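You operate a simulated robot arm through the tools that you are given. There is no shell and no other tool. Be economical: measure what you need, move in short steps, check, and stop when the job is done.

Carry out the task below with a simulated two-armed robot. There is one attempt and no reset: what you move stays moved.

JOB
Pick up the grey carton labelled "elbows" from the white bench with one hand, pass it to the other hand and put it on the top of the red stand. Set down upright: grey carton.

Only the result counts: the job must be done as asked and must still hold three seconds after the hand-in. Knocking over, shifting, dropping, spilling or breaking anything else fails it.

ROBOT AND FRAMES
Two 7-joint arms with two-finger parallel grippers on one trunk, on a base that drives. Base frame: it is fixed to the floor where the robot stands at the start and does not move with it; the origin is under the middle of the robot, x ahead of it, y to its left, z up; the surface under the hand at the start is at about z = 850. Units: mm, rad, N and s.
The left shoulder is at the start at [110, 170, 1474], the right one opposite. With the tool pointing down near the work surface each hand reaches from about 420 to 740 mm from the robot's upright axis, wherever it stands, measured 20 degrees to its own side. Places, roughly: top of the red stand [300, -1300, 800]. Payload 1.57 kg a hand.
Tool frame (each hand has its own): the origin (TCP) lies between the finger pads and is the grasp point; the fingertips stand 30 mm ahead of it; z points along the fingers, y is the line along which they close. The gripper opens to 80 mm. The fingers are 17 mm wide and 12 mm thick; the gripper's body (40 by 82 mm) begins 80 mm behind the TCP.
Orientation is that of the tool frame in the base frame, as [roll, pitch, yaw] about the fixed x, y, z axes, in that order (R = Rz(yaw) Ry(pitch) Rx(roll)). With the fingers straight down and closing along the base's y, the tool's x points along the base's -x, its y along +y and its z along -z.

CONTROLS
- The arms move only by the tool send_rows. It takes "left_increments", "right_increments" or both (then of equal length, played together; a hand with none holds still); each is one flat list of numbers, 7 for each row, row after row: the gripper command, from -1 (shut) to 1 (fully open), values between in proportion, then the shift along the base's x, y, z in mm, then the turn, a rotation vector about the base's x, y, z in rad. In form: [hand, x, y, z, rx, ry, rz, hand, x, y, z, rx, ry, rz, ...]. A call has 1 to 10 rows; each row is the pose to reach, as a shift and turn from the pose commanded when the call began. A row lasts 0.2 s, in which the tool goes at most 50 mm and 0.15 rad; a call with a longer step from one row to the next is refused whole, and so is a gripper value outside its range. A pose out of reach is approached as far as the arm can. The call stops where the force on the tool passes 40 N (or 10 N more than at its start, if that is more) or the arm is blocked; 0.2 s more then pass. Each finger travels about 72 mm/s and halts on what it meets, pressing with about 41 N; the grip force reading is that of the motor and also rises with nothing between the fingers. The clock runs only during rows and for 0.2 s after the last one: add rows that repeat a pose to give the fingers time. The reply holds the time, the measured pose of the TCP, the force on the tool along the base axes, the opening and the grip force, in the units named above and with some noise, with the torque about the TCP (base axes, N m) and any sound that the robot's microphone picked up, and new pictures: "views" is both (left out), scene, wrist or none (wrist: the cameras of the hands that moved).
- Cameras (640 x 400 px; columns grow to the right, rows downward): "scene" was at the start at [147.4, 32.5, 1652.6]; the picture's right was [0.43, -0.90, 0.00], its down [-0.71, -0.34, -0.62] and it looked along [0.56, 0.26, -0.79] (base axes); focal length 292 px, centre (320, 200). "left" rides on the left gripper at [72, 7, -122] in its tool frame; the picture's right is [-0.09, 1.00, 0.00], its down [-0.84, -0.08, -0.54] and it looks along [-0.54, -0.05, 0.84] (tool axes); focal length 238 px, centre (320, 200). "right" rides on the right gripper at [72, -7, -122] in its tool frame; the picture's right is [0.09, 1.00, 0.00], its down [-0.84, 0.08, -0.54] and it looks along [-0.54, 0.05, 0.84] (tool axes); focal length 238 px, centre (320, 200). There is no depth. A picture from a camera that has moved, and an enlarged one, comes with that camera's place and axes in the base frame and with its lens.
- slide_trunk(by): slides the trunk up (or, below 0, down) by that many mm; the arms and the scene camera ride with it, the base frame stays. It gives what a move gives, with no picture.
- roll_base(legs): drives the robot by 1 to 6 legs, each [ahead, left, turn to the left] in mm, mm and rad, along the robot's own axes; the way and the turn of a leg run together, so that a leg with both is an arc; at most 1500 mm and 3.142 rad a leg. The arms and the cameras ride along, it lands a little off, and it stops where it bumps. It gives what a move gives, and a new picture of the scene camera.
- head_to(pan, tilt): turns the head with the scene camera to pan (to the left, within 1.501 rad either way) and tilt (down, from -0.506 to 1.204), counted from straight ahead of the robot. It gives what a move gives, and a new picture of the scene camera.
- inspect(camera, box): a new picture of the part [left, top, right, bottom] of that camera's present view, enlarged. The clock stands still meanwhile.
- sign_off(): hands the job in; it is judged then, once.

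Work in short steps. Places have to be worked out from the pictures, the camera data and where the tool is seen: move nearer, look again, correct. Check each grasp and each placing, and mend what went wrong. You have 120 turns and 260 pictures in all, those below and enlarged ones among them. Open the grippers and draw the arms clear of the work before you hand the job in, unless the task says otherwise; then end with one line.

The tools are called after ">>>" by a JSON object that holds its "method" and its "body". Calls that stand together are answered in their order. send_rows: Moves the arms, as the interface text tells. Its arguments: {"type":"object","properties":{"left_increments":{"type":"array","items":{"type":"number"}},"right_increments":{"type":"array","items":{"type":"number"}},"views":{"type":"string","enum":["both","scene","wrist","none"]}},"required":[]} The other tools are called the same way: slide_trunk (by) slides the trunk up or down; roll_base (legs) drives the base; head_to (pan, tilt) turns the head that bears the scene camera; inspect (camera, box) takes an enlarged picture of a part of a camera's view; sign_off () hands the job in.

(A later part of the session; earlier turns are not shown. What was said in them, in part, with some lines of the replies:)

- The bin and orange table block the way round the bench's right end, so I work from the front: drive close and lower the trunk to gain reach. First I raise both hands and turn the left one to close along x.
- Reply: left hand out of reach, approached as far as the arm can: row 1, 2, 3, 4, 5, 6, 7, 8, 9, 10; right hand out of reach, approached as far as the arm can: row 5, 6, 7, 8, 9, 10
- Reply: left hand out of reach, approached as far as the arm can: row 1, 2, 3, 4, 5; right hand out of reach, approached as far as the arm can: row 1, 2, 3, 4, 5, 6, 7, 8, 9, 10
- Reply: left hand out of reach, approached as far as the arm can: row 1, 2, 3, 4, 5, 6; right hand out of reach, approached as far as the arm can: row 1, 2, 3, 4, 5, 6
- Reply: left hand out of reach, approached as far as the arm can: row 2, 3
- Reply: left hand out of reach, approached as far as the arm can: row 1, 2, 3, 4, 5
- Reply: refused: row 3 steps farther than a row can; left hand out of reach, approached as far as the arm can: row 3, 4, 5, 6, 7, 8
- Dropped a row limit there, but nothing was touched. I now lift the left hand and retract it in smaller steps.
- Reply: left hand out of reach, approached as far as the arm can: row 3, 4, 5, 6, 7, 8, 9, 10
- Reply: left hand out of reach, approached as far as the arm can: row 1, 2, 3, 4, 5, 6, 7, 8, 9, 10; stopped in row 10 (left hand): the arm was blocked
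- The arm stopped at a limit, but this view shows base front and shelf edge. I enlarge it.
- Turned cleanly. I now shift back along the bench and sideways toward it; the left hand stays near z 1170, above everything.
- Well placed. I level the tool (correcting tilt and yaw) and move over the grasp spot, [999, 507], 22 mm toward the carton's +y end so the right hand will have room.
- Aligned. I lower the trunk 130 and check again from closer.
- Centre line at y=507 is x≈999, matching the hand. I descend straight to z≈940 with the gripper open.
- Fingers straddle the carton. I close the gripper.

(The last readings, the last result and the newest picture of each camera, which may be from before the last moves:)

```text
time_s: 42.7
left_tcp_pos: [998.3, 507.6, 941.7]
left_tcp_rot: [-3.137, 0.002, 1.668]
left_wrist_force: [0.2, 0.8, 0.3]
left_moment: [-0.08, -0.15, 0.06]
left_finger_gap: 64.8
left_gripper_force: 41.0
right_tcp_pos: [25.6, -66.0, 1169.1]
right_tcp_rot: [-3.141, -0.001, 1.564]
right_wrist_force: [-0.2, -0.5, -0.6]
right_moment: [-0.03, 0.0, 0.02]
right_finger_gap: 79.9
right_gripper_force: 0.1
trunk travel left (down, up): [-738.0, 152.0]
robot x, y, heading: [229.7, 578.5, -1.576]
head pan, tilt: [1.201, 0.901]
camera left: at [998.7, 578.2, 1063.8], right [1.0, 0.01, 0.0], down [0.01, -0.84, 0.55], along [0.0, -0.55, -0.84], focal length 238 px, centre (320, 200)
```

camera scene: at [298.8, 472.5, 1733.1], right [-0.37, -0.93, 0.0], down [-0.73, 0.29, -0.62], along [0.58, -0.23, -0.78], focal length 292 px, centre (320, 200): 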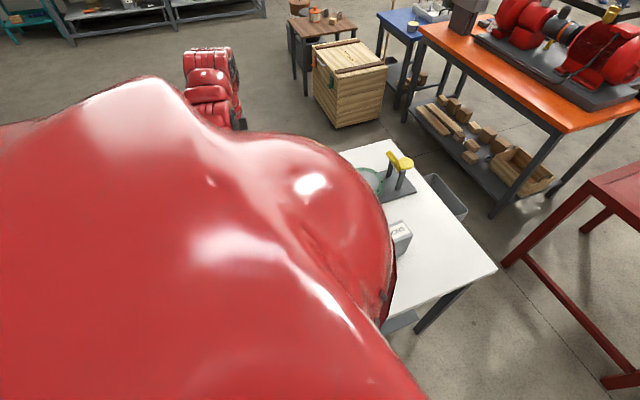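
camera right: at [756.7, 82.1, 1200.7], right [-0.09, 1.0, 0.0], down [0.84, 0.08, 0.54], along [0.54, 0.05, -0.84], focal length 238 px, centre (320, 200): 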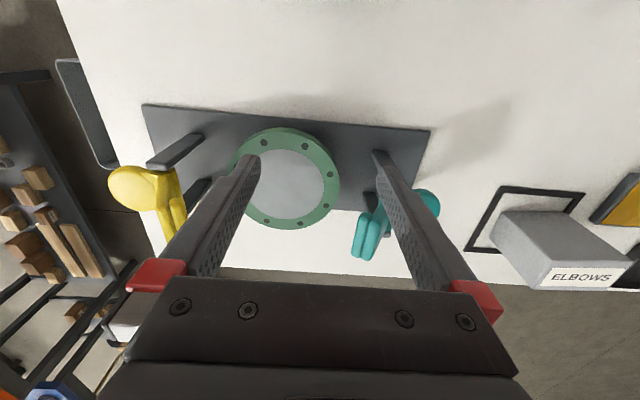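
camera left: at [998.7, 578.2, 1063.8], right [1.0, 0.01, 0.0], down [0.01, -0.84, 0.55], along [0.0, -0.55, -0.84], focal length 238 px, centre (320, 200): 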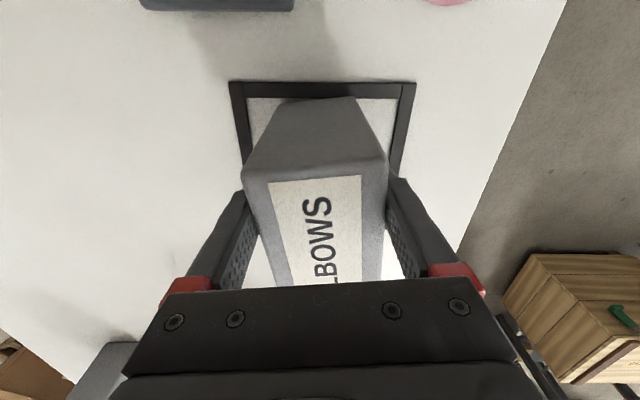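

Gripped at 64.8 mm. I lift gently and check for slipping.

>>> {"method": "send_rows", "body": {"left_increments": [-1, 0, 0, 8, 0, 0, 0, -1, 0, 0, 25, 0, 0, 0, -1, 0, 0, 50, 0, 0, 0, -1, 0, 0, 80, 0, 0, 0, -1, 0, 0, 110, 0, 0, 0, -1, 0, 0, 130, 0, 0, 0], "views": "wrist"}}

```text
time_s: 44.1
left_tcp_pos: [1000.1, 507.0, 1071.3]
left_tcp_rot: [-3.138, 0.003, 1.668]
left_wrist_force: [-0.1, 0.2, -3.4]
left_moment: [0.09, 0.01, 0.01]
left_finger_gap: 64.9
left_gripper_force: 41.1
right_tcp_pos: [26.4, -65.5, 1169.3]
right_tcp_rot: [3.14, -0.002, 1.564]
right_wrist_force: [-0.2, 0.1, -0.1]
right_moment: [0.01, 0.0, 0.03]
right_finger_gap: 80.1
right_gripper_force: 0.0
trunk travel left (down, up): [-738.0, 152.0]
robot x, y, heading: [229.8, 584.6, -1.581]
head pan, tilt: [1.201, 0.901]
camera left: at [999.3, 578.7, 1193.3], right [1.0, 0.01, 0.0], down [0.01, -0.84, 0.54], along [0.0, -0.54, -0.84], focal length 238 px, centre (320, 200)
```

left: 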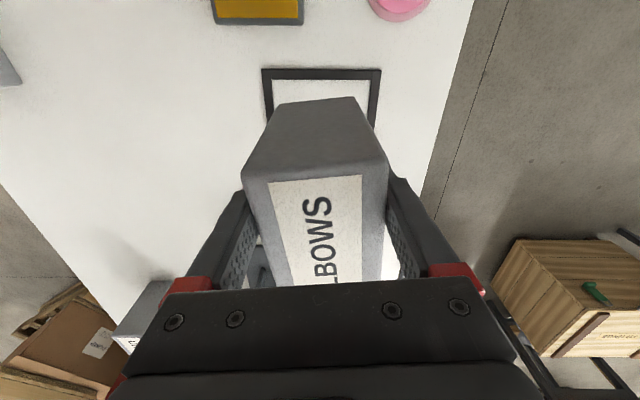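

Lifted cleanly (3.4 N, no slip). I raise the trunk for clearance, then drive off from the bench and along −y into free space for the hand-over.

>>> {"method": "slide_trunk", "body": {"by": 145}}

>>> {"method": "roll_base", "body": {"legs": [[0, -250, 0], [850, 0, 0]]}}

```text
time_s: 45.8
left_tcp_pos: [999.9, 506.9, 1216.4]
left_tcp_rot: [-3.138, 0.003, 1.67]
left_wrist_force: [0.1, -0.6, -3.9]
left_moment: [0.1, -0.02, 0.0]
left_finger_gap: 64.9
left_gripper_force: 40.8
right_tcp_pos: [26.2, -66.1, 1313.9]
right_tcp_rot: [3.141, -0.003, 1.563]
right_wrist_force: [0.2, -0.7, 0.0]
right_moment: [-0.01, -0.02, -0.01]
right_finger_gap: 79.7
right_gripper_force: 0.1
trunk travel left (down, up): [-883.0, 7.0]
robot x, y, heading: [228.7, 581.4, -1.581]
head pan, tilt: [1.201, 0.901]
```

```text
time_s: 51.7
left_tcp_pos: [744.7, -332.3, 1215.9]
left_tcp_rot: [-3.138, 0.003, 1.671]
left_wrist_force: [0.5, -0.7, -4.2]
left_moment: [0.06, -0.01, -0.02]
left_finger_gap: 64.9
left_gripper_force: 40.8
right_tcp_pos: [-225.6, -906.8, 1314.3]
right_tcp_rot: [3.14, -0.002, 1.565]
right_wrist_force: [-0.8, -0.4, 0.1]
right_moment: [0.0, 0.02, -0.04]
right_finger_gap: 80.2
right_gripper_force: 0.0
trunk travel left (down, up): [-883.0, 7.0]
robot x, y, heading: [-25.0, -259.1, -1.57]
head pan, tilt: [1.201, 0.901]
camera scene: at [45.9, -368.2, 1748.1], right [-0.37, -0.93, 0.0], down [-0.73, 0.29, -0.62], along [0.58, -0.23, -0.78], focal length 292 px, centre (320, 200)
```

scene: 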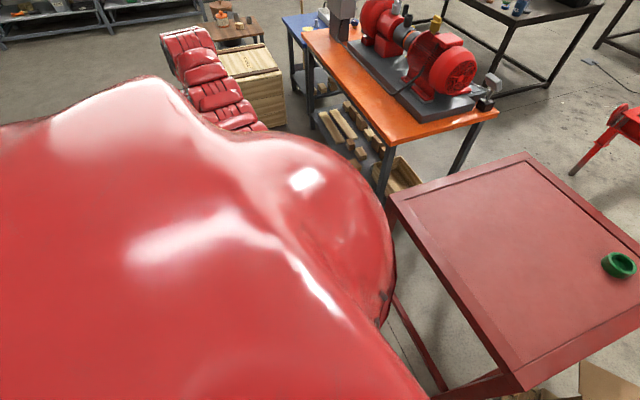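

Free space here; the stand's near edge is at y≈−925. I bring the carton round in front of the robot, turning it so its long side lies across the robot.

>>> {"method": "send_rows", "body": {"left_increments": [-1, -14, -41, 0, 0, 0, -0.084, -1, -28, -82, 0, 0, 0, -0.168, -1, -42, -123, 0, 0, 0, -0.252, -1, -56, -164, 0, 0, 0, -0.336, -1, -70, -205, 0, 0, 0, -0.42, -1, -84, -246, 0, 0, 0, -0.504, -1, -98, -287, 0, 0, 0, -0.588, -1, -112, -328, 0, 0, 0, -0.672, -1, -130, -369, 0, 0, 0, -0.756, -1, -150, -410, 0, 0, 0, -0.84], "views": "none"}}

>>> {"method": "send_rows", "body": {"left_increments": [-1, -45, -5, 0, 0, 0, -0.084, -1, -90, -10, 0, 0, 0, -0.168, -1, -135, -15, 0, 0, 0, -0.252, -1, -180, -20, 0, 0, 0, -0.336, -1, -225, -25, 0, 0, 0, -0.42, -1, -270, -30, 0, 0, 0, -0.504, -1, -315, -35, 0, 0, 0, -0.588, -1, -360, -40, 0, 0, 0, -0.672, -1, -405, -45, 0, 0, 0, -0.756, -1, -450, -50, 0, 0, 0, -0.831], "views": "wrist"}}

>>> {"method": "head_to", "body": {"pan": 0.0, "tilt": 0.9}}

```text
time_s: 53.9
left_tcp_pos: [594.4, -744.2, 1218.1]
left_tcp_rot: [-3.137, 0.002, 0.828]
left_wrist_force: [-0.2, -0.2, -3.3]
left_moment: [0.07, -0.03, 0.0]
left_finger_gap: 64.8
left_gripper_force: 41.1
right_tcp_pos: [-226.4, -910.6, 1312.4]
right_tcp_rot: [3.14, -0.004, 1.567]
right_wrist_force: [0.8, -1.0, -0.5]
right_moment: [0.03, -0.01, 0.01]
right_finger_gap: 80.2
right_gripper_force: 0.1
trunk travel left (down, up): [-883.0, 7.0]
robot x, y, heading: [-24.1, -262.0, -1.575]
head pan, tilt: [1.201, 0.901]
```

```text
time_s: 56.1
left_tcp_pos: [59.3, -903.2, 1228.5]
left_tcp_rot: [3.067, -0.087, 0.327]
left_wrist_force: [-8.7, 1.2, -2.6]
left_moment: [-0.08, -0.63, -0.03]
left_finger_gap: 64.6
left_gripper_force: 41.0
left hand out of reach, approached as far as the arm can: row 2, 3, 4, 5, 6, 7, 8, 9, 10
right_tcp_pos: [-227.6, -909.9, 1312.4]
right_tcp_rot: [3.139, -0.004, 1.566]
right_wrist_force: [0.6, 0.1, 1.1]
right_moment: [0.0, 0.06, -0.02]
right_finger_gap: 80.0
right_gripper_force: 0.1
trunk travel left (down, up): [-883.0, 7.0]
robot x, y, heading: [-22.3, -259.9, -1.577]
head pan, tilt: [1.201, 0.901]
camera left: at [116.9, -882.8, 1356.6], right [0.23, -0.97, 0.06], down [-0.87, -0.17, 0.46], along [-0.44, -0.16, -0.89], focal length 238 px, centre (320, 200)
```

left: 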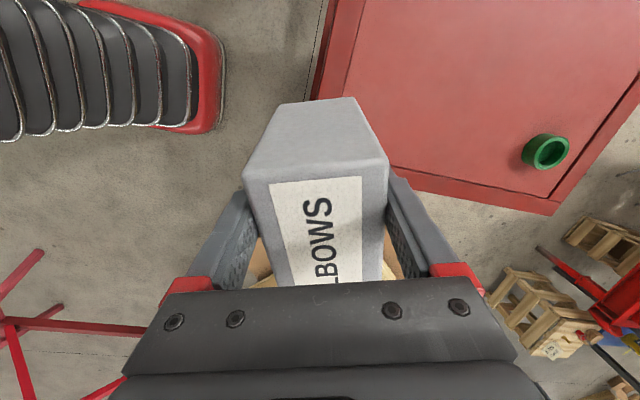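

```text
time_s: 57.5
left_tcp_pos: [73.4, -903.2, 1227.0]
left_tcp_rot: [3.066, -0.091, 0.344]
left_wrist_force: [-0.2, 1.2, -4.5]
left_moment: [0.02, -0.05, -0.01]
left_finger_gap: 65.0
left_gripper_force: 41.4
right_tcp_pos: [-227.0, -908.6, 1313.0]
right_tcp_rot: [3.137, -0.001, 1.566]
right_wrist_force: [0.3, 0.3, -0.4]
right_moment: [0.02, -0.03, 0.02]
right_finger_gap: 80.1
right_gripper_force: 0.1
trunk travel left (down, up): [-883.0, 7.0]
robot x, y, heading: [-26.3, -264.5, -1.574]
head pan, tilt: [0.0, 0.901]
camera scene: at [-26.6, -417.2, 1748.0], right [-1.0, 0.0, 0.0], down [0.0, 0.78, -0.62], along [0.0, -0.62, -0.78], focal length 292 px, centre (320, 200)
```

scene: 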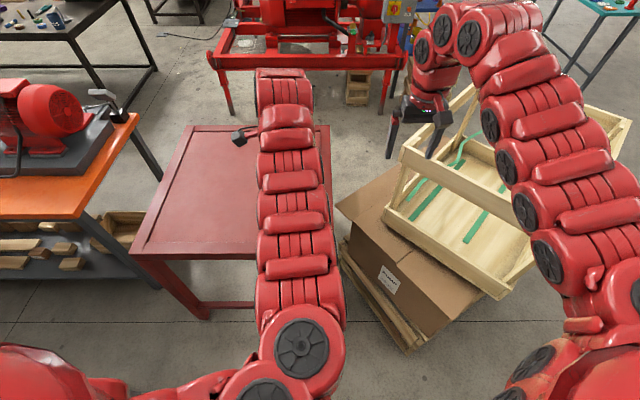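

The hand lagged in turn at this height. I lower it and bring it closer while levelling it.

>>> {"method": "send_rows", "body": {"left_increments": [-1, 0, 10, -40, 0, 0, 0, -1, 0, 20, -80, 0, 0, 0, -1, 0, 30, -115, 0.013, 0.037, -0.114, -1, 0, 40, -135, 0.026, 0.074, -0.229, -1, 0, 55, -150, 0.0396, 0.11, -0.344, -1, 0, 55, -150, 0.0396, 0.11, -0.344], "views": "both"}}

```text
time_s: 58.9
left_tcp_pos: [61.7, -846.9, 1080.5]
left_tcp_rot: [3.122, 0.013, -0.02]
left_wrist_force: [0.2, -0.9, -4.0]
left_moment: [-0.01, -0.11, 0.0]
left_finger_gap: 64.7
left_gripper_force: 40.9
left hand out of reach, approached as far as the arm can: row 1, 2, 3, 4
right_tcp_pos: [-226.8, -908.8, 1313.5]
right_tcp_rot: [3.141, -0.001, 1.566]
right_wrist_force: [-0.6, 0.5, 0.4]
right_moment: [-0.03, 0.03, 0.03]
right_finger_gap: 79.5
right_gripper_force: 0.0
trunk travel left (down, up): [-883.0, 7.0]
robot x, y, heading: [-24.4, -261.8, -1.571]
head pan, tilt: [0.0, 0.901]
camera scene: at [-25.9, -417.6, 1748.0], right [-1.0, 0.0, 0.0], down [0.0, 0.78, -0.62], along [0.0, -0.62, -0.78], focal length 292 px, centre (320, 200)
camera left: at [135.1, -852.8, 1201.8], right [-0.11, -0.99, 0.02], down [-0.83, 0.1, 0.55], along [-0.55, 0.04, -0.83], focal length 238 px, centre (320, 200)
```

scene: 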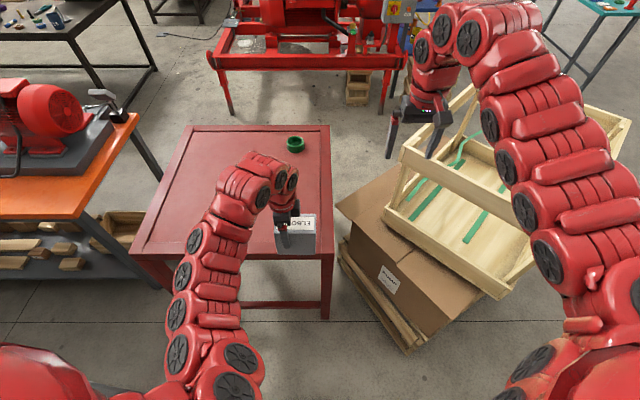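
left: 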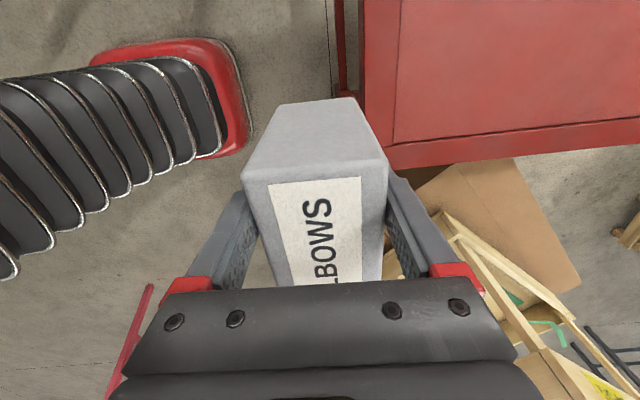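

Carton is level in front: left TCP [62, −847, 1080], so carton spans x −12..92, z 990..1114. I now turn the right hand's yaw and bring it down on the −x side.

>>> {"method": "send_rows", "body": {"right_increments": [1, 0, 6, -13, 0, 0, 0.15, 1, 0, 12, -26, 0, 0, 0.3, 1, 0, 18, -39, 0, 0, 0.45, 1, 0, 24, -52, 0, 0, 0.6, 1, 0, 30, -65, 0, 0, 0.75, 1, 0, 36, -78, 0, 0, 0.9, 1, 0, 42, -91, 0, 0, 1.05, 1, 0, 48, -104, 0, 0, 1.2, 1, 0, 54, -117, 0, 0, 1.35, 1, 0, 62, -130, 0, 0, 1.5], "views": "none"}}

>>> {"method": "send_rows", "body": {"right_increments": [1, 0, 0, 0, 0, 0, 0.075, 1, 0, 0, 0, 0, -0.14, 0.075, 1, 0, 0, 0, 0, -0.14, 0.075], "views": "none"}}

```text
time_s: 61.1
left_tcp_pos: [63.8, -847.1, 1080.9]
left_tcp_rot: [3.123, 0.014, -0.017]
left_wrist_force: [0.3, 0.0, -3.3]
left_moment: [0.03, -0.05, -0.04]
left_finger_gap: 65.1
left_gripper_force: 40.7
right_tcp_pos: [-292.2, -900.4, 1146.0]
right_tcp_rot: [-3.08, 0.008, 2.863]
right_wrist_force: [-0.1, -0.2, -0.1]
right_moment: [0.03, 0.01, 0.02]
right_finger_gap: 79.9
right_gripper_force: 0.0
right hand out of reach, approached as far as the arm can: row 4, 5, 6, 7, 8, 9, 10
trunk travel left (down, up): [-883.0, 7.0]
robot x, y, heading: [-26.8, -261.8, -1.574]
head pan, tilt: [0.0, 0.901]
```

```text
time_s: 61.9
left_tcp_pos: [61.6, -845.6, 1080.0]
left_tcp_rot: [3.123, 0.012, -0.018]
left_wrist_force: [-0.1, -0.2, -3.4]
left_moment: [-0.02, -0.08, 0.02]
left_finger_gap: 64.7
left_gripper_force: 40.5
right_tcp_pos: [-294.3, -899.4, 1145.3]
right_tcp_rot: [-3.114, 0.144, 2.933]
right_wrist_force: [-0.5, 0.4, 0.8]
right_moment: [-0.02, -0.04, 0.01]
right_finger_gap: 80.0
right_gripper_force: 0.1
trunk travel left (down, up): [-883.0, 7.0]
robot x, y, heading: [-24.6, -262.1, -1.576]
head pan, tilt: [0.0, 0.901]
```

Right hand is partway. I finish the yaw while moving nearer, then tilt it toward the carton.

>>> {"method": "send_rows", "body": {"right_increments": [1, 40, 13, 0, 0, 0, 0.052, 1, 80, 26, 0, 0, 0, 0.104, 1, 120, 39, 0, 0, 0, 0.156, 1, 160, 53, 0, 0, 0, 0.208], "views": "none"}}

>>> {"method": "send_rows", "body": {"right_increments": [1, 0, 0, 0, 0, -0.13, 0, 1, 0, 0, 0, 0, -0.26, 0, 1, 0, 0, 0, 0, -0.39, 0, 1, 0, 0, 0, 0, -0.52, 0, 1, 0, 0, 0, 0, -0.64, 0], "views": "both"}}

```text
time_s: 62.9
left_tcp_pos: [64.1, -846.8, 1081.3]
left_tcp_rot: [3.123, 0.014, -0.018]
left_wrist_force: [0.5, 0.1, -3.4]
left_moment: [0.01, -0.04, -0.01]
left_finger_gap: 64.8
left_gripper_force: 41.0
right_tcp_pos: [-132.9, -879.8, 1100.5]
right_tcp_rot: [-3.11, 0.14, 3.131]
right_wrist_force: [-0.3, 0.6, -0.7]
right_moment: [-0.01, 0.05, 0.02]
right_finger_gap: 80.2
right_gripper_force: 0.1
right hand out of reach, approached as far as the arm can: row 1, 2, 3, 4
trunk travel left (down, up): [-883.0, 7.0]
robot x, y, heading: [-26.5, -262.6, -1.576]
head pan, tilt: [0.0, 0.901]
```

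```text
time_s: 64.1
left_tcp_pos: [62.1, -846.7, 1079.1]
left_tcp_rot: [3.122, 0.013, -0.016]
left_wrist_force: [-0.7, 0.4, -4.0]
left_moment: [0.01, -0.07, 0.0]
left_finger_gap: 64.7
left_gripper_force: 40.8
right_tcp_pos: [-133.7, -878.3, 1100.0]
right_tcp_rot: [-3.113, 0.785, 3.14]
right_wrist_force: [0.4, -0.2, -0.4]
right_moment: [0.03, -0.01, 0.01]
right_finger_gap: 80.2
right_gripper_force: 0.2
trunk travel left (down, up): [-883.0, 7.0]
robot x, y, heading: [-24.4, -263.0, -1.574]
head pan, tilt: [0.0, 0.901]
camera scene: at [-26.3, -417.6, 1748.0], right [-1.0, 0.0, 0.0], down [0.0, 0.78, -0.62], along [0.0, -0.62, -0.78], focal length 292 px, centre (320, 200)
camera right: at [-271.7, -882.4, 1136.1], right [-0.04, 1.0, -0.08], down [0.21, 0.09, 0.97], along [0.98, 0.03, -0.21], focal length 238 px, centre (320, 200)
```

scene: 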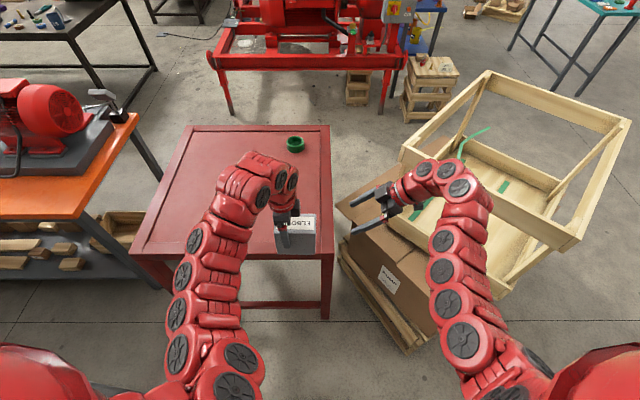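
right: 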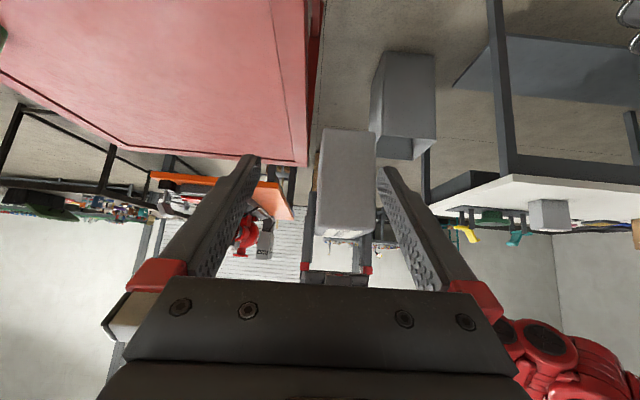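

The right camera confirms the carton: y −879..−814, z 992..1117. I line up the right hand and slide in along its tool axis to TCP [12, −846, 1060], clear of the left fingers.

>>> {"method": "send_rows", "body": {"right_increments": [1, 20, 11, 15, 0, 0, 0, 1, 40, 22, 30, 0, 0, 0, 1, 61, 32, 45, 0, 0, 0, 1, 61, 32, 45, 0, 0, 0], "views": "wrist"}}

```text
time_s: 65.1
left_tcp_pos: [62.1, -846.3, 1080.6]
left_tcp_rot: [3.122, 0.013, -0.017]
left_wrist_force: [0.1, -0.2, -3.4]
left_moment: [-0.02, -0.07, 0.01]
left_finger_gap: 64.6
left_gripper_force: 40.9
right_tcp_pos: [-73.1, -872.4, 1138.7]
right_tcp_rot: [-3.113, 0.784, 3.138]
right_wrist_force: [-0.5, 0.4, 0.0]
right_moment: [-0.05, 0.01, 0.01]
right_finger_gap: 80.0
right_gripper_force: 0.0
right hand out of reach, approached as far as the arm can: row 2, 3, 4
trunk travel left (down, up): [-883.0, 7.0]
robot x, y, heading: [-25.9, -266.3, -1.571]
head pan, tilt: [0.0, 0.901]
camera right: at [-209.7, -874.5, 1175.0], right [-0.04, 1.0, -0.08], down [0.21, 0.09, 0.97], along [0.98, 0.03, -0.21], focal length 238 px, centre (320, 200)
```

right: 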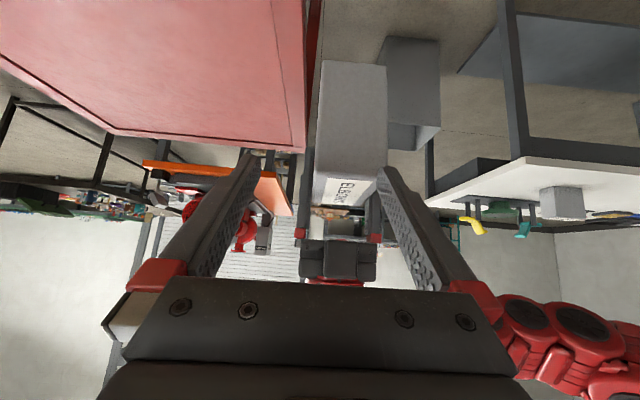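

The right hand can't come closer to the body here, so I move the carton outward by 35 mm instead.

>>> {"method": "send_rows", "body": {"left_increments": [-1, 0, -12, 0, 0, 0, 0, -1, 0, -24, 0, 0, 0, 0, -1, 0, -36, 0, 0, 0, 0, -1, 0, -36, 0, 0, 0, 0], "views": "none"}}

>>> {"method": "send_rows", "body": {"right_increments": [1, 0, -9, 5, 0, 0, 0, 1, 0, -9, 5, 0, 0, 0], "views": "wrist"}}

```text
time_s: 66.1
left_tcp_pos: [63.5, -882.2, 1082.3]
left_tcp_rot: [3.122, 0.013, -0.017]
left_wrist_force: [0.0, -0.5, -4.6]
left_moment: [-0.03, -0.11, 0.0]
left_finger_gap: 64.7
left_gripper_force: 41.1
right_tcp_pos: [-73.6, -871.9, 1138.2]
right_tcp_rot: [-3.114, 0.783, 3.139]
right_wrist_force: [-0.9, -0.1, -1.0]
right_moment: [0.0, 0.0, 0.0]
right_finger_gap: 79.8
right_gripper_force: 0.1
trunk travel left (down, up): [-883.0, 7.0]
robot x, y, heading: [-25.3, -263.0, -1.576]
head pan, tilt: [0.0, 0.901]
```

```text
time_s: 66.7
left_tcp_pos: [64.7, -882.6, 1081.8]
left_tcp_rot: [3.122, 0.012, -0.017]
left_wrist_force: [0.2, 0.7, -3.6]
left_moment: [0.03, -0.1, 0.03]
left_finger_gap: 64.9
left_gripper_force: 41.7
right_tcp_pos: [-73.5, -881.3, 1143.4]
right_tcp_rot: [-3.112, 0.782, 3.14]
right_wrist_force: [-0.3, 0.1, -0.7]
right_moment: [-0.01, -0.04, 0.02]
right_finger_gap: 80.2
right_gripper_force: 0.2
trunk travel left (down, up): [-883.0, 7.0]
robot x, y, heading: [-22.6, -261.8, -1.576]
head pan, tilt: [0.0, 0.901]
camera right: at [-209.5, -883.3, 1179.7], right [-0.04, 1.0, -0.08], down [0.21, 0.09, 0.97], along [0.98, 0.03, -0.22], focal length 238 px, centre (320, 200)
```

right: 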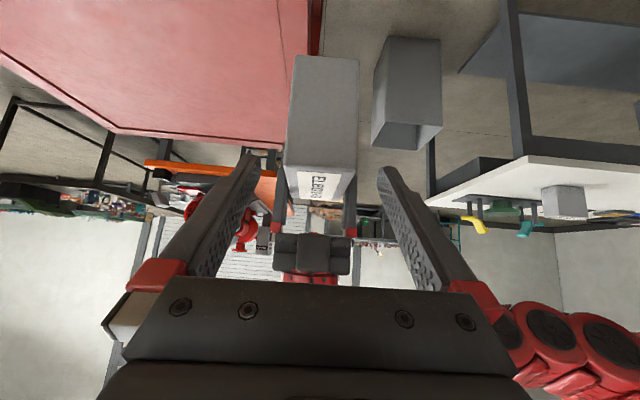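

Both hands are now in line (y≈−882). I slide the right hand in along its axis.

>>> {"method": "send_rows", "body": {"right_increments": [1, 25, 0, -24, 0, 0, 0, 1, 50, 0, -48, 0, 0, 0, 1, 70, 0, -67, 0, 0, 0, 1, 86, 0, -83, 0, 0, 0, 1, 86, 0, -83, 0, 0, 0], "views": "both"}}

```text
time_s: 67.9
left_tcp_pos: [64.2, -883.5, 1081.3]
left_tcp_rot: [3.122, 0.012, -0.018]
left_wrist_force: [-0.4, 0.2, -3.7]
left_moment: [0.01, -0.07, 0.02]
left_finger_gap: 65.0
left_gripper_force: 40.6
right_tcp_pos: [13.2, -880.2, 1061.3]
right_tcp_rot: [-3.111, 0.783, 3.141]
right_wrist_force: [1.1, -0.2, 0.3]
right_moment: [-0.02, 0.0, 0.03]
right_finger_gap: 80.0
right_gripper_force: 0.1
trunk travel left (down, up): [-883.0, 7.0]
robot x, y, heading: [-24.8, -260.9, -1.576]
head pan, tilt: [0.0, 0.901]
camera scene: at [-25.8, -417.3, 1748.0], right [-1.0, 0.0, 0.0], down [0.0, 0.78, -0.62], along [0.0, -0.62, -0.78], focal length 292 px, centre (320, 200)
camera right: at [-123.9, -883.2, 1096.7], right [-0.04, 1.0, -0.09], down [0.21, 0.09, 0.97], along [0.98, 0.02, -0.21], focal length 238 px, centre (320, 200)
```

scene: 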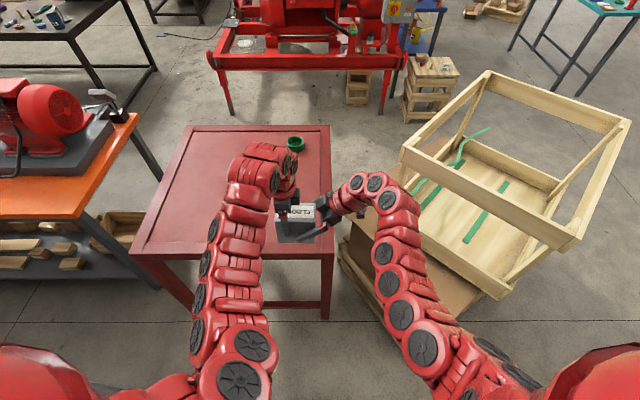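
right: 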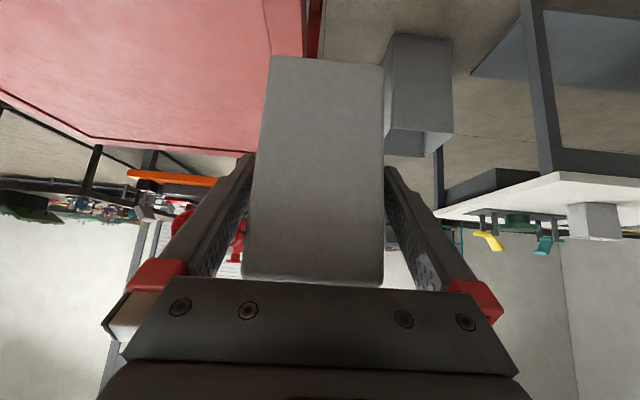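

Carton sits centred between the right fingers. I close the right gripper while the left holds.

>>> {"method": "send_rows", "body": {"right_increments": [-1, 0, 0, 0, 0, 0, 0, -1, 0, 0, 0, 0, 0, 0, -1, 0, 0, 0, 0, 0, 0, -1, 0, 0, 0, 0, 0, 0], "views": "wrist"}}

```text
time_s: 68.9
left_tcp_pos: [62.7, -882.8, 1081.1]
left_tcp_rot: [3.123, 0.012, -0.017]
left_wrist_force: [-0.9, 21.1, 3.2]
left_moment: [-0.93, 0.7, -1.25]
left_finger_gap: 65.1
left_gripper_force: 40.6
right_tcp_pos: [11.9, -882.8, 1060.3]
right_tcp_rot: [-3.113, 0.782, 3.138]
right_wrist_force: [0.6, -19.9, -2.5]
right_moment: [1.31, -0.43, 0.2]
right_finger_gap: 64.9
right_gripper_force: 41.5
trunk travel left (down, up): [-883.0, 7.0]
robot x, y, heading: [-23.9, -261.2, -1.574]
head pan, tilt: [0.0, 0.901]
camera right: at [-124.6, -883.6, 1096.7], right [-0.04, 1.0, -0.09], down [0.21, 0.09, 0.97], along [0.98, 0.02, -0.22], focal length 238 px, centre (320, 200)
```

right: 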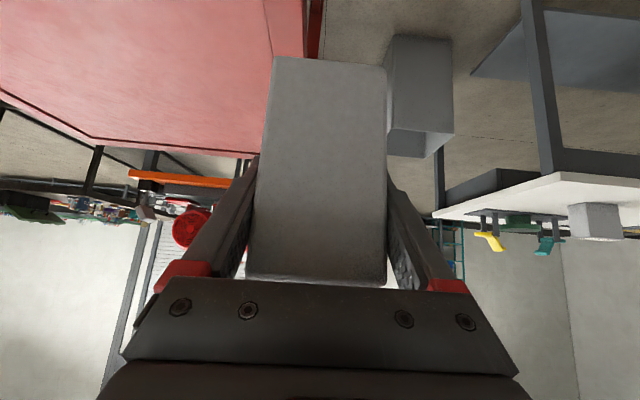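

Both hold it, with ~20 N of side load between them. I ease the right hand 2 mm in −y to relieve it, then open the left.

>>> {"method": "send_rows", "body": {"right_increments": [-1, 0, -1, 0, 0, 0, 0, -1, 0, -2, 0, 0, 0, 0, -1, 0, -2, 0, 0, 0, 0], "views": "none"}}

```text
time_s: 69.7
left_tcp_pos: [65.2, -883.3, 1081.7]
left_tcp_rot: [3.121, 0.011, -0.014]
left_wrist_force: [1.9, -4.1, -6.3]
left_moment: [1.2, -0.45, 0.15]
left_finger_gap: 64.6
left_gripper_force: 41.7
right_tcp_pos: [13.1, -882.6, 1061.0]
right_tcp_rot: [-3.114, 0.784, 3.139]
right_wrist_force: [-2.5, 3.7, 1.0]
right_moment: [-1.27, 0.2, 0.01]
right_finger_gap: 64.9
right_gripper_force: 40.7
trunk travel left (down, up): [-883.0, 7.0]
robot x, y, heading: [-24.8, -261.4, -1.573]
head pan, tilt: [0.0, 0.901]
```

Load relieved. I open the left hand and, once open, raise it clear.

>>> {"method": "send_rows", "body": {"left_increments": [0.75, 0, 0, 0, 0, 0, 0, 0.9, 0, 0, 0, 0, 0, 0, 1, 0, 0, 0, 0, 0, 0], "views": "wrist"}}

```text
time_s: 70.5
left_tcp_pos: [63.8, -882.5, 1080.3]
left_tcp_rot: [3.122, 0.012, -0.018]
left_wrist_force: [-0.3, -0.1, -0.1]
left_moment: [0.01, -0.01, 0.0]
left_finger_gap: 80.3
left_gripper_force: 0.1
right_tcp_pos: [13.0, -883.8, 1059.6]
right_tcp_rot: [-3.113, 0.783, 3.14]
right_wrist_force: [1.1, 0.3, -0.7]
right_moment: [0.01, 0.12, -0.01]
right_finger_gap: 64.7
right_gripper_force: 41.3
trunk travel left (down, up): [-883.0, 7.0]
robot x, y, heading: [-25.0, -262.6, -1.575]
head pan, tilt: [0.0, 0.901]
camera left: at [136.5, -889.2, 1202.7], right [-0.11, -0.99, 0.02], down [-0.83, 0.1, 0.55], along [-0.55, 0.04, -0.83], focal length 238 px, centre (320, 200)
```

left: 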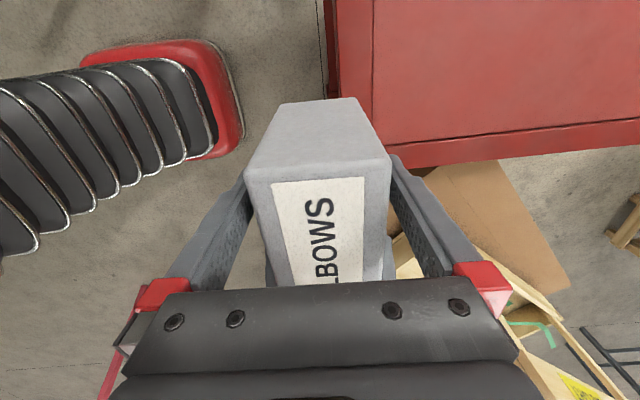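

The right hand holds it alone. I lower the right hand straight down out of the left fingers, while the left rises a little.

>>> {"method": "send_rows", "body": {"left_increments": [1, 0, 0, 10, 0, 0, 0, 1, 0, 0, 20, 0, 0, 0, 1, 0, 0, 30, 0, 0, 0, 1, 0, 0, 40, 0, 0, 0], "right_increments": [-1, 0, 0, -20, 0, 0, 0, -1, 0, 0, -40, 0, 0, 0, -1, 0, 0, -60, 0, 0, 0, -1, 0, 0, -70, 0, 0, 0], "views": "both"}}

```text
time_s: 71.5
left_tcp_pos: [62.3, -888.5, 1117.2]
left_tcp_rot: [3.122, 0.012, -0.015]
left_wrist_force: [0.9, -0.3, -0.4]
left_moment: [0.03, -0.03, 0.0]
left_finger_gap: 80.1
left_gripper_force: 0.1
left hand out of reach, approached as far as the arm can: row 4
right_tcp_pos: [12.1, -883.2, 991.2]
right_tcp_rot: [-3.114, 0.783, 3.14]
right_wrist_force: [-0.5, -0.6, 0.0]
right_moment: [-0.01, 0.13, -0.01]
right_finger_gap: 64.6
right_gripper_force: 40.5
trunk travel left (down, up): [-883.0, 7.0]
robot x, y, heading: [-22.8, -261.1, -1.576]
head pan, tilt: [0.0, 0.901]
camera scene: at [-26.0, -418.0, 1747.9], right [-1.0, 0.0, 0.0], down [0.0, 0.78, -0.62], along [0.0, -0.62, -0.78], focal length 292 px, centre (320, 200)
camera right: at [-124.4, -885.7, 1026.1], right [-0.04, 1.0, -0.08], down [0.21, 0.09, 0.97], along [0.98, 0.03, -0.22], focal length 238 px, centre (320, 200)
camera left: at [135.5, -894.9, 1238.8], right [-0.11, -0.99, 0.02], down [-0.83, 0.1, 0.55], along [-0.55, 0.04, -0.83], focal length 238 px, centre (320, 200)
```

scene: 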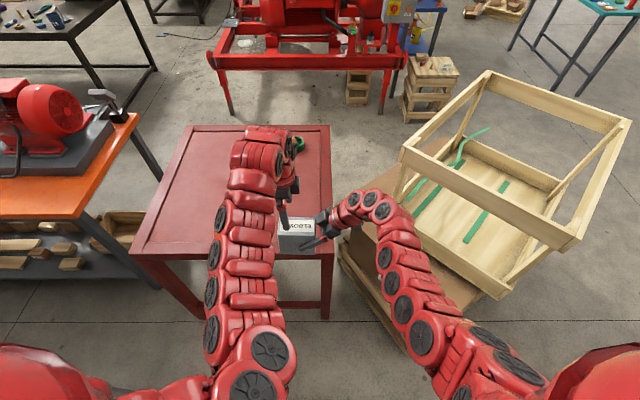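
right: 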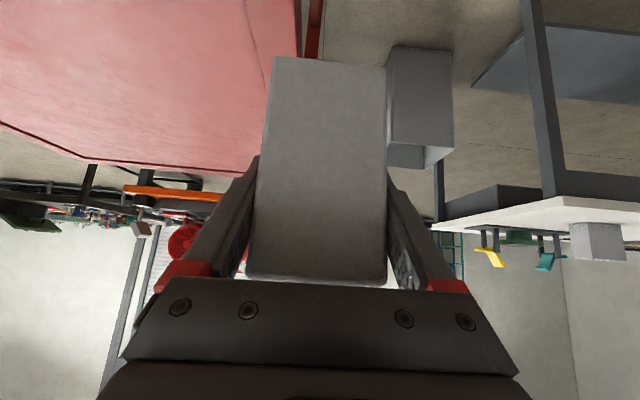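
left: 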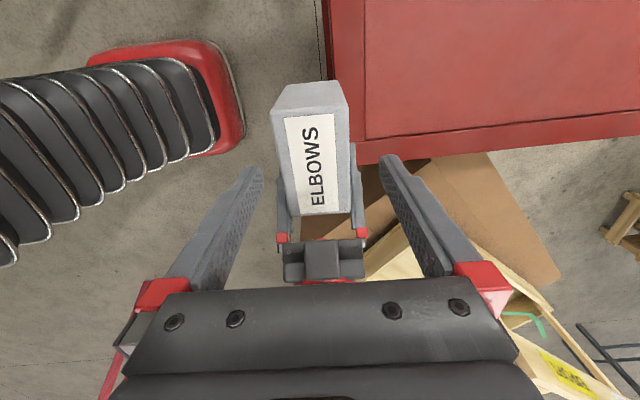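

Hand-over done and clear. I swing the left hand off to the side, then drive so that the carton is over the stand.

>>> {"method": "send_rows", "body": {"left_increments": [1, 40, 0, 0, 0, 0, 0, 1, 80, 0, 0, 0, 0, 0, 1, 120, 0, 0, 0, 0, 0, 1, 160, 10, 0, 0, 0, 0, 1, 200, 20, 0, 0, 0, 0, 1, 240, 30, 0, 0, 0, 0], "views": "none"}}

>>> {"method": "roll_base", "body": {"legs": [[0, 220, 0], [200, 0, 0]]}}

```text
time_s: 72.9
left_tcp_pos: [305.5, -865.9, 1111.8]
left_tcp_rot: [3.122, 0.014, -0.019]
left_wrist_force: [1.1, -0.7, -0.6]
left_moment: [-0.02, 0.01, -0.04]
left_finger_gap: 80.2
left_gripper_force: 0.1
left hand out of reach, approached as far as the arm can: row 1, 2, 3, 4, 5, 6
right_tcp_pos: [12.6, -883.3, 990.4]
right_tcp_rot: [-3.115, 0.782, 3.139]
right_wrist_force: [0.5, -0.4, -0.2]
right_moment: [-0.02, 0.12, -0.02]
right_finger_gap: 64.8
right_gripper_force: 41.2
trunk travel left (down, up): [-883.0, 7.0]
robot x, y, heading: [-24.4, -261.1, -1.579]
head pan, tilt: [0.0, 0.901]
```

```text
time_s: 75.8
left_tcp_pos: [524.0, -1067.4, 1113.1]
left_tcp_rot: [3.121, 0.013, -0.018]
left_wrist_force: [-0.1, -0.6, -0.5]
left_moment: [0.01, 0.01, 0.02]
left_finger_gap: 80.0
left_gripper_force: 0.1
right_tcp_pos: [233.0, -1083.8, 991.7]
right_tcp_rot: [-3.11, 0.785, 3.14]
right_wrist_force: [0.7, 0.2, -0.1]
right_moment: [0.0, 0.11, -0.02]
right_finger_gap: 64.9
right_gripper_force: 41.1
trunk travel left (down, up): [-883.0, 7.0]
robot x, y, heading: [197.5, -461.0, -1.572]
head pan, tilt: [0.0, 0.901]
camera scene: at [195.4, -617.4, 1748.2], right [-1.0, 0.01, 0.0], down [0.0, 0.78, -0.62], along [0.0, -0.62, -0.78], focal length 292 px, centre (320, 200)
```

scene: 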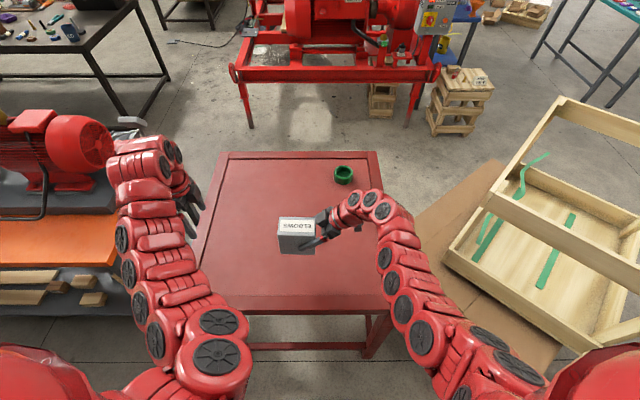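

The carton is over the stand, well inside its edges. I lower it 95 mm, then check with the right camera.

>>> {"method": "send_rows", "body": {"right_increments": [-1, 0, 0, -25, 0, 0, 0, -1, 0, 0, -50, 0, 0, 0, -1, 0, 0, -75, 0, 0, 0, -1, 0, 0, -95, 0, 0, 0], "views": "both"}}

```text
time_s: 76.8
left_tcp_pos: [524.8, -1067.7, 1113.0]
left_tcp_rot: [3.122, 0.011, -0.02]
left_wrist_force: [0.7, -1.2, 1.2]
left_moment: [0.02, 0.04, 0.02]
left_finger_gap: 80.0
left_gripper_force: 0.1
right_tcp_pos: [231.1, -1081.1, 907.1]
right_tcp_rot: [-3.113, 0.784, 3.139]
right_wrist_force: [-0.3, 0.6, 0.5]
right_moment: [-0.01, 0.12, 0.01]
right_finger_gap: 64.8
right_gripper_force: 41.0
right hand out of reach, approached as far as the arm can: row 4
trunk travel left (down, up): [-883.0, 7.0]
robot x, y, heading: [199.2, -463.0, -1.58]
head pan, tilt: [0.0, 0.901]
camera scene: at [194.7, -618.6, 1748.1], right [-1.0, 0.01, 0.0], down [0.01, 0.78, -0.62], along [0.0, -0.62, -0.78], focal length 292 px, centre (320, 200)
camera right: at [93.5, -1083.1, 942.7], right [-0.04, 1.0, -0.09], down [0.21, 0.09, 0.97], along [0.98, 0.02, -0.21], focal length 238 px, centre (320, 200)
```

scene: 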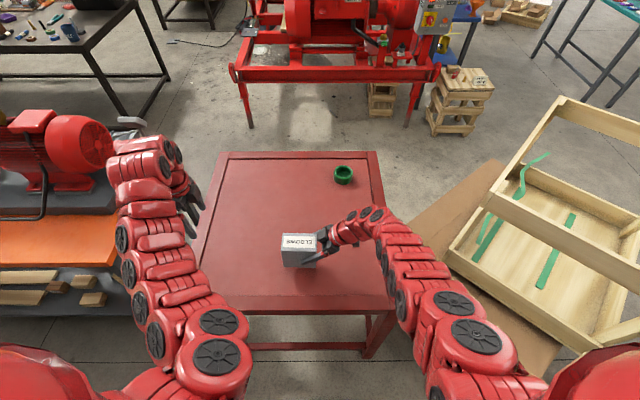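
right: 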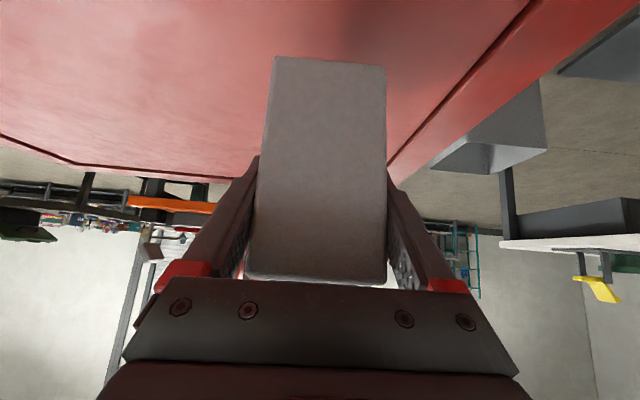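

The arm is at its lower limit here. I raise the hand 60, lower the trunk 100 (leaving ~15 mm of clearance or more), and finish with the arm so force stops it.

>>> {"method": "send_rows", "body": {"right_increments": [-1, 0, 0, 30, 0, 0, 0, -1, 0, 0, 60, 0, 0, 0, -1, 0, 0, 80, 0, 0, 0], "views": "none"}}

>>> {"method": "slide_trunk", "body": {"by": -95}}

>>> {"method": "inspect", "body": {"camera": "right", "box": [200, 0, 440, 150]}}

```text
time_s: 77.6
left_tcp_pos: [524.6, -1069.0, 1112.3]
left_tcp_rot: [3.122, 0.012, -0.021]
left_wrist_force: [-0.6, 0.3, 0.7]
left_moment: [0.01, 0.0, -0.01]
left_finger_gap: 80.2
left_gripper_force: 0.1
right_tcp_pos: [229.3, -1081.0, 986.5]
right_tcp_rot: [-3.119, 0.782, 3.136]
right_wrist_force: [0.2, -0.3, -0.2]
right_moment: [0.02, 0.15, 0.02]
right_finger_gap: 64.8
right_gripper_force: 40.9
trunk travel left (down, up): [-883.0, 7.0]
robot x, y, heading: [194.9, -462.8, -1.573]
head pan, tilt: [0.0, 0.901]
```

```text
time_s: 78.9
left_tcp_pos: [524.4, -1068.2, 1017.4]
left_tcp_rot: [3.123, 0.014, -0.02]
left_wrist_force: [-0.7, -0.2, 0.4]
left_moment: [0.01, 0.0, 0.0]
left_finger_gap: 79.7
left_gripper_force: 0.1
right_tcp_pos: [231.4, -1081.0, 892.1]
right_tcp_rot: [-3.116, 0.784, 3.138]
right_wrist_force: [0.6, -0.1, -1.1]
right_moment: [0.0, 0.13, 0.01]
right_finger_gap: 65.1
right_gripper_force: 41.7
trunk travel left (down, up): [-788.0, 102.0]
robot x, y, heading: [198.3, -459.6, -1.579]
head pan, tilt: [0.0, 0.901]
```

```text
2.67 times, centred on (320, 75) of right
camera zoom: at [94.3, -1083.6, 927.0], right [-0.04, 1.0, -0.08], down [0.21, 0.09, 0.97], along [0.98, 0.02, -0.22], focal length 636 px, centre (320, 533)
```

zoom: 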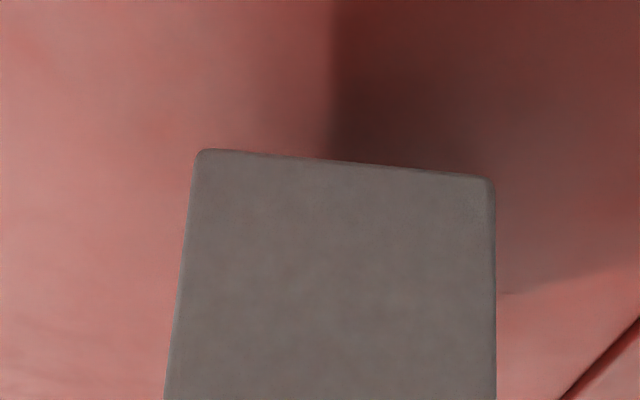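

Carton level, about 20 mm above the stand. I lower slowly until contact.

>>> {"method": "send_rows", "body": {"right_increments": [-1, 0, 0, -8, 0, 0, 0, -1, 0, 0, -14, 0, 0, 0, -1, 0, 0, -17, 0, 0, 0, -1, 0, 0, -19, 0, 0, 0, -1, 0, 0, -19, 0, 0, 0], "views": "wrist"}}

```text
time_s: 80.1
left_tcp_pos: [525.0, -1067.7, 1017.6]
left_tcp_rot: [3.121, 0.012, -0.019]
left_wrist_force: [-0.8, -0.1, -0.7]
left_moment: [0.01, 0.02, -0.01]
left_finger_gap: 79.8
left_gripper_force: 0.1
right_tcp_pos: [230.7, -1081.4, 871.8]
right_tcp_rot: [-3.114, 0.782, 3.139]
right_wrist_force: [0.7, -0.1, 0.5]
right_moment: [-0.03, 0.13, 0.03]
right_finger_gap: 64.7
right_gripper_force: 40.6
trunk travel left (down, up): [-788.0, 102.0]
robot x, y, heading: [198.1, -465.9, -1.573]
head pan, tilt: [0.0, 0.901]
camera right: at [94.3, -1084.1, 907.9], right [-0.04, 1.0, -0.08], down [0.21, 0.09, 0.97], along [0.98, 0.02, -0.22], focal length 238 px, centre (320, 200)
```

right: 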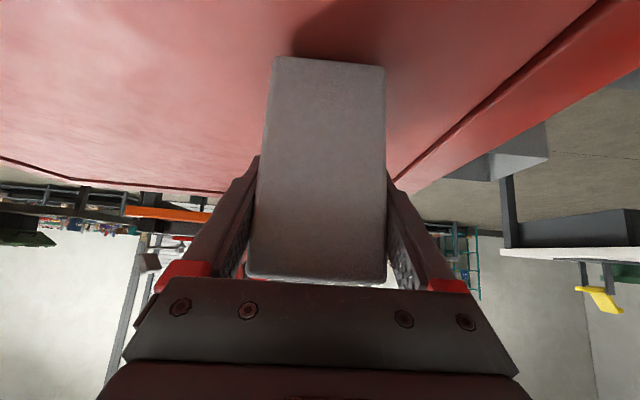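

Shadow is nearly at the carton's foot but there is no contact force yet; I continue in 2 mm rows.

>>> {"method": "send_rows", "body": {"right_increments": [-1, 0, 0, -2, 0, 0, 0, -1, 0, 0, -4, 0, 0, 0, -1, 0, 0, -5, 0, 0, 0, -1, 0, 0, -5, 0, 0, 0], "views": "none"}}

```text
time_s: 81.1
left_tcp_pos: [524.0, -1068.2, 1017.4]
left_tcp_rot: [3.122, 0.013, -0.018]
left_wrist_force: [-0.2, -0.7, 0.5]
left_moment: [0.0, 0.01, -0.01]
left_finger_gap: 79.6
left_gripper_force: 0.1
right_tcp_pos: [230.9, -1081.9, 867.2]
right_tcp_rot: [-3.114, 0.785, 3.137]
right_wrist_force: [-0.3, -0.2, -0.4]
right_moment: [-0.02, 0.15, -0.03]
right_finger_gap: 64.6
right_gripper_force: 41.2
trunk travel left (down, up): [-788.0, 102.0]
robot x, y, heading: [200.3, -463.5, -1.577]
head pan, tilt: [0.0, 0.901]
```

>>> {"method": "send_rows", "body": {"right_increments": [-1, 0, 0, -2, 0, 0, 0, -1, 0, 0, -4, 0, 0, 0, -1, 0, 0, -5, 0, 0, 0, -1, 0, 0, -6, 0, 0, 0], "views": "wrist"}}

```text
time_s: 82.1
left_tcp_pos: [524.0, -1066.6, 1019.5]
left_tcp_rot: [3.119, 0.012, -0.02]
left_wrist_force: [0.1, 0.8, -0.2]
left_moment: [-0.01, 0.02, 0.01]
left_finger_gap: 79.9
left_gripper_force: 0.0
right_tcp_pos: [231.6, -1080.0, 865.8]
right_tcp_rot: [-3.102, 0.787, -3.139]
right_wrist_force: [-2.6, -5.5, 34.3]
right_moment: [0.83, 1.29, 0.24]
right_finger_gap: 65.2
right_gripper_force: 40.8
trunk travel left (down, up): [-788.0, 102.0]
robot x, y, heading: [197.4, -463.9, -1.576]
head pan, tilt: [0.0, 0.901]
camera right: at [94.4, -1083.5, 901.1], right [-0.04, 0.99, -0.09], down [0.21, 0.1, 0.97], along [0.98, 0.02, -0.21], focal length 238 px, centre (320, 200)
```

right: 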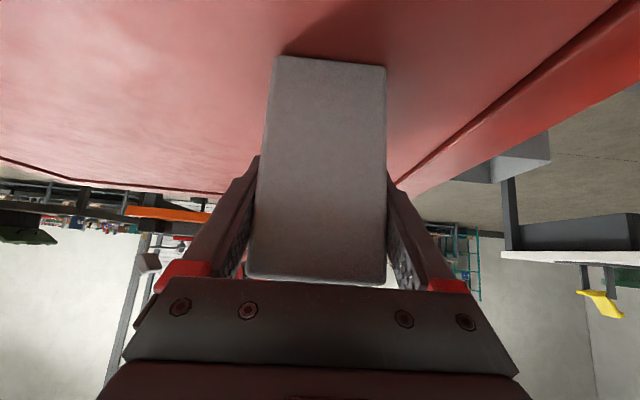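

Firm contact (34 N upward). I ease up 2 mm to unload, then open the gripper.

>>> {"method": "send_rows", "body": {"right_increments": [-1, 0, 0, 1, 0, 0, 0, -1, 0, 0, 3, 0, 0, 0, -1, 0, 0, 3, 0, 0, 0], "views": "none"}}

```text
time_s: 82.9
left_tcp_pos: [525.1, -1066.6, 1018.6]
left_tcp_rot: [3.12, 0.013, -0.02]
left_wrist_force: [-0.4, 0.2, 0.7]
left_moment: [0.0, -0.04, 0.04]
left_finger_gap: 79.9
left_gripper_force: 0.1
right_tcp_pos: [231.7, -1080.8, 865.8]
right_tcp_rot: [-3.111, 0.784, 3.14]
right_wrist_force: [-0.3, -11.1, 27.3]
right_moment: [0.21, 0.83, 0.25]
right_finger_gap: 65.0
right_gripper_force: 41.3
trunk travel left (down, up): [-788.0, 102.0]
robot x, y, heading: [200.9, -468.8, -1.579]
head pan, tilt: [0.0, 0.901]
```

>>> {"method": "send_rows", "body": {"right_increments": [-1, 0, 0, 1, 0, 0, 0, -1, 0, 0, 1.5, 0, 0, 0, -1, 0, 0, 1.5, 0, 0, 0], "views": "none"}}

```text
time_s: 83.7
left_tcp_pos: [524.4, -1067.1, 1017.8]
left_tcp_rot: [3.12, 0.012, -0.018]
left_wrist_force: [0.4, -0.3, 0.6]
left_moment: [-0.03, -0.02, 0.0]
left_finger_gap: 80.1
left_gripper_force: 0.0
right_tcp_pos: [233.0, -1080.4, 866.5]
right_tcp_rot: [-3.116, 0.782, 3.137]
right_wrist_force: [1.5, -3.1, 12.7]
right_moment: [0.32, 0.38, 0.03]
right_finger_gap: 64.6
right_gripper_force: 40.9
trunk travel left (down, up): [-788.0, 102.0]
robot x, y, heading: [196.1, -466.4, -1.576]
head pan, tilt: [0.0, 0.901]
```

Light contact remains (~13 N). I open the right gripper slowly and hold.

>>> {"method": "send_rows", "body": {"right_increments": [0.68, 0, 0, 0, 0, 0, 0, 0.75, 0, 0, 0, 0, 0, 0, 0.9, 0, 0, 0, 0, 0, 0, 1, 0, 0, 0, 0, 0, 0, 1, 0, 0, 0, 0, 0, 0], "views": "both"}}

```text
time_s: 84.9
left_tcp_pos: [526.1, -1068.5, 1017.5]
left_tcp_rot: [3.121, 0.012, -0.019]
left_wrist_force: [-0.5, 0.1, 0.5]
left_moment: [0.0, -0.01, -0.03]
left_finger_gap: 80.0
left_gripper_force: 0.0
right_tcp_pos: [231.6, -1083.2, 864.9]
right_tcp_rot: [-3.113, 0.785, 3.138]
right_wrist_force: [0.5, -0.5, 0.1]
right_moment: [0.01, -0.01, 0.01]
right_finger_gap: 80.1
right_gripper_force: 0.1
trunk travel left (down, up): [-788.0, 102.0]
robot x, y, heading: [201.4, -464.2, -1.577]
head pan, tilt: [0.0, 0.901]
camera scene: at [195.3, -619.0, 1653.0], right [-1.0, 0.01, 0.0], down [0.0, 0.78, -0.62], along [0.0, -0.62, -0.78], focal length 292 px, centre (320, 200)
camera right: at [94.3, -1083.7, 901.6], right [-0.04, 1.0, -0.09], down [0.21, 0.09, 0.97], along [0.98, 0.02, -0.22], focal length 238 px, centre (320, 200)
```

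scene: 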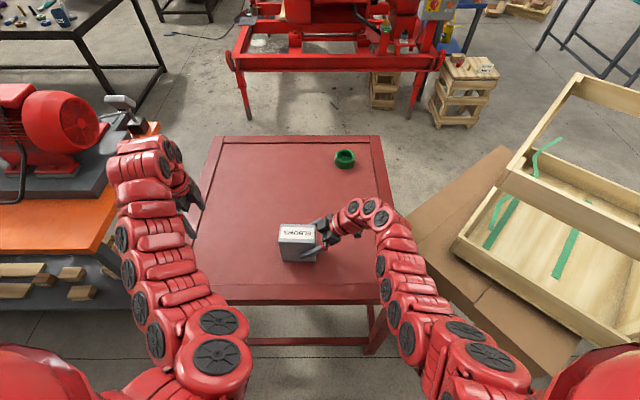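
right: 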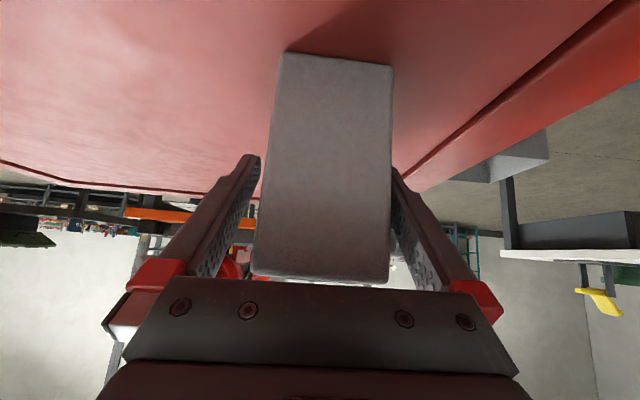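

Released and standing. The +y finger is close to the carton, so I shift 4 mm +y while backing out along the tool axis.

>>> {"method": "send_rows", "body": {"right_increments": [1, 0, 4, 0, 0, 0, 0, 1, -15, 4, 15, 0, 0, 0, 1, -40, 4, 40, 0, 0, 0, 1, -70, 4, 70, 0, 0, 0, 1, -100, 4, 100, 0, 0, 0, 1, -130, 4, 130, 0, 0, 0], "views": "both"}}

```text
time_s: 86.3
left_tcp_pos: [523.3, -1068.5, 1017.7]
left_tcp_rot: [3.122, 0.013, -0.021]
left_wrist_force: [-0.3, -0.7, -0.5]
left_moment: [-0.03, -0.03, -0.03]
left_finger_gap: 80.0
left_gripper_force: 0.0
right_tcp_pos: [100.1, -1078.1, 996.8]
right_tcp_rot: [-3.111, 0.783, 3.137]
right_wrist_force: [-0.6, 0.4, -0.5]
right_moment: [0.01, 0.02, -0.01]
right_finger_gap: 79.9
right_gripper_force: 0.1
trunk travel left (down, up): [-788.0, 102.0]
robot x, y, heading: [200.9, -465.7, -1.575]
head pan, tilt: [0.0, 0.901]
camera scene: at [194.4, -618.8, 1653.1], right [-1.0, 0.01, 0.0], down [0.01, 0.78, -0.62], along [0.0, -0.62, -0.78], focal length 292 px, centre (320, 200)
camera right: at [-36.5, -1080.2, 1032.8], right [-0.04, 1.0, -0.09], down [0.21, 0.09, 0.97], along [0.98, 0.02, -0.22], focal length 238 px, centre (320, 200)
```

scene: 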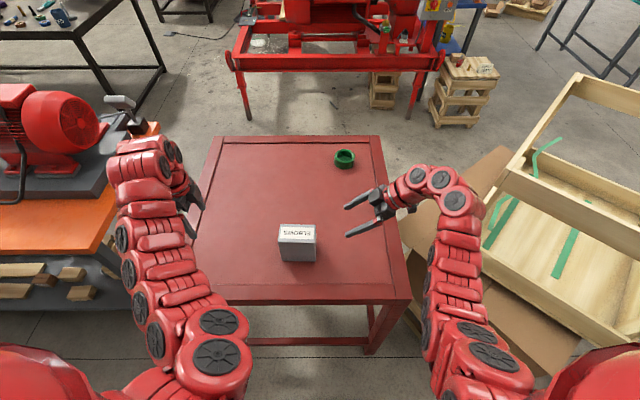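
right: 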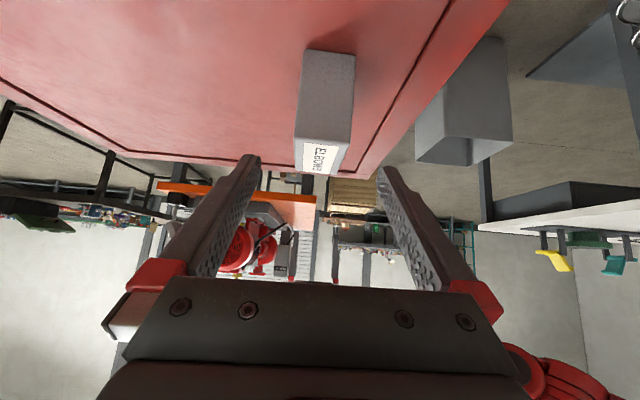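

The carton stands upright on the stand with its label up, both grippers are open and both arms are clear, so I hand the job in.

>>> {"method": "sign_off", "body": {}}

```text
The job is handed in.
```

The grey "elbows" carton was picked up with the left hand, passed to the right, and set upright on top of the red stand. Both grippers are open and both arms are clear. Nothing else was seen to move or fall in the pictures. On the way in, the left arm stopped once as "blocked", but its force readings stayed near zero.
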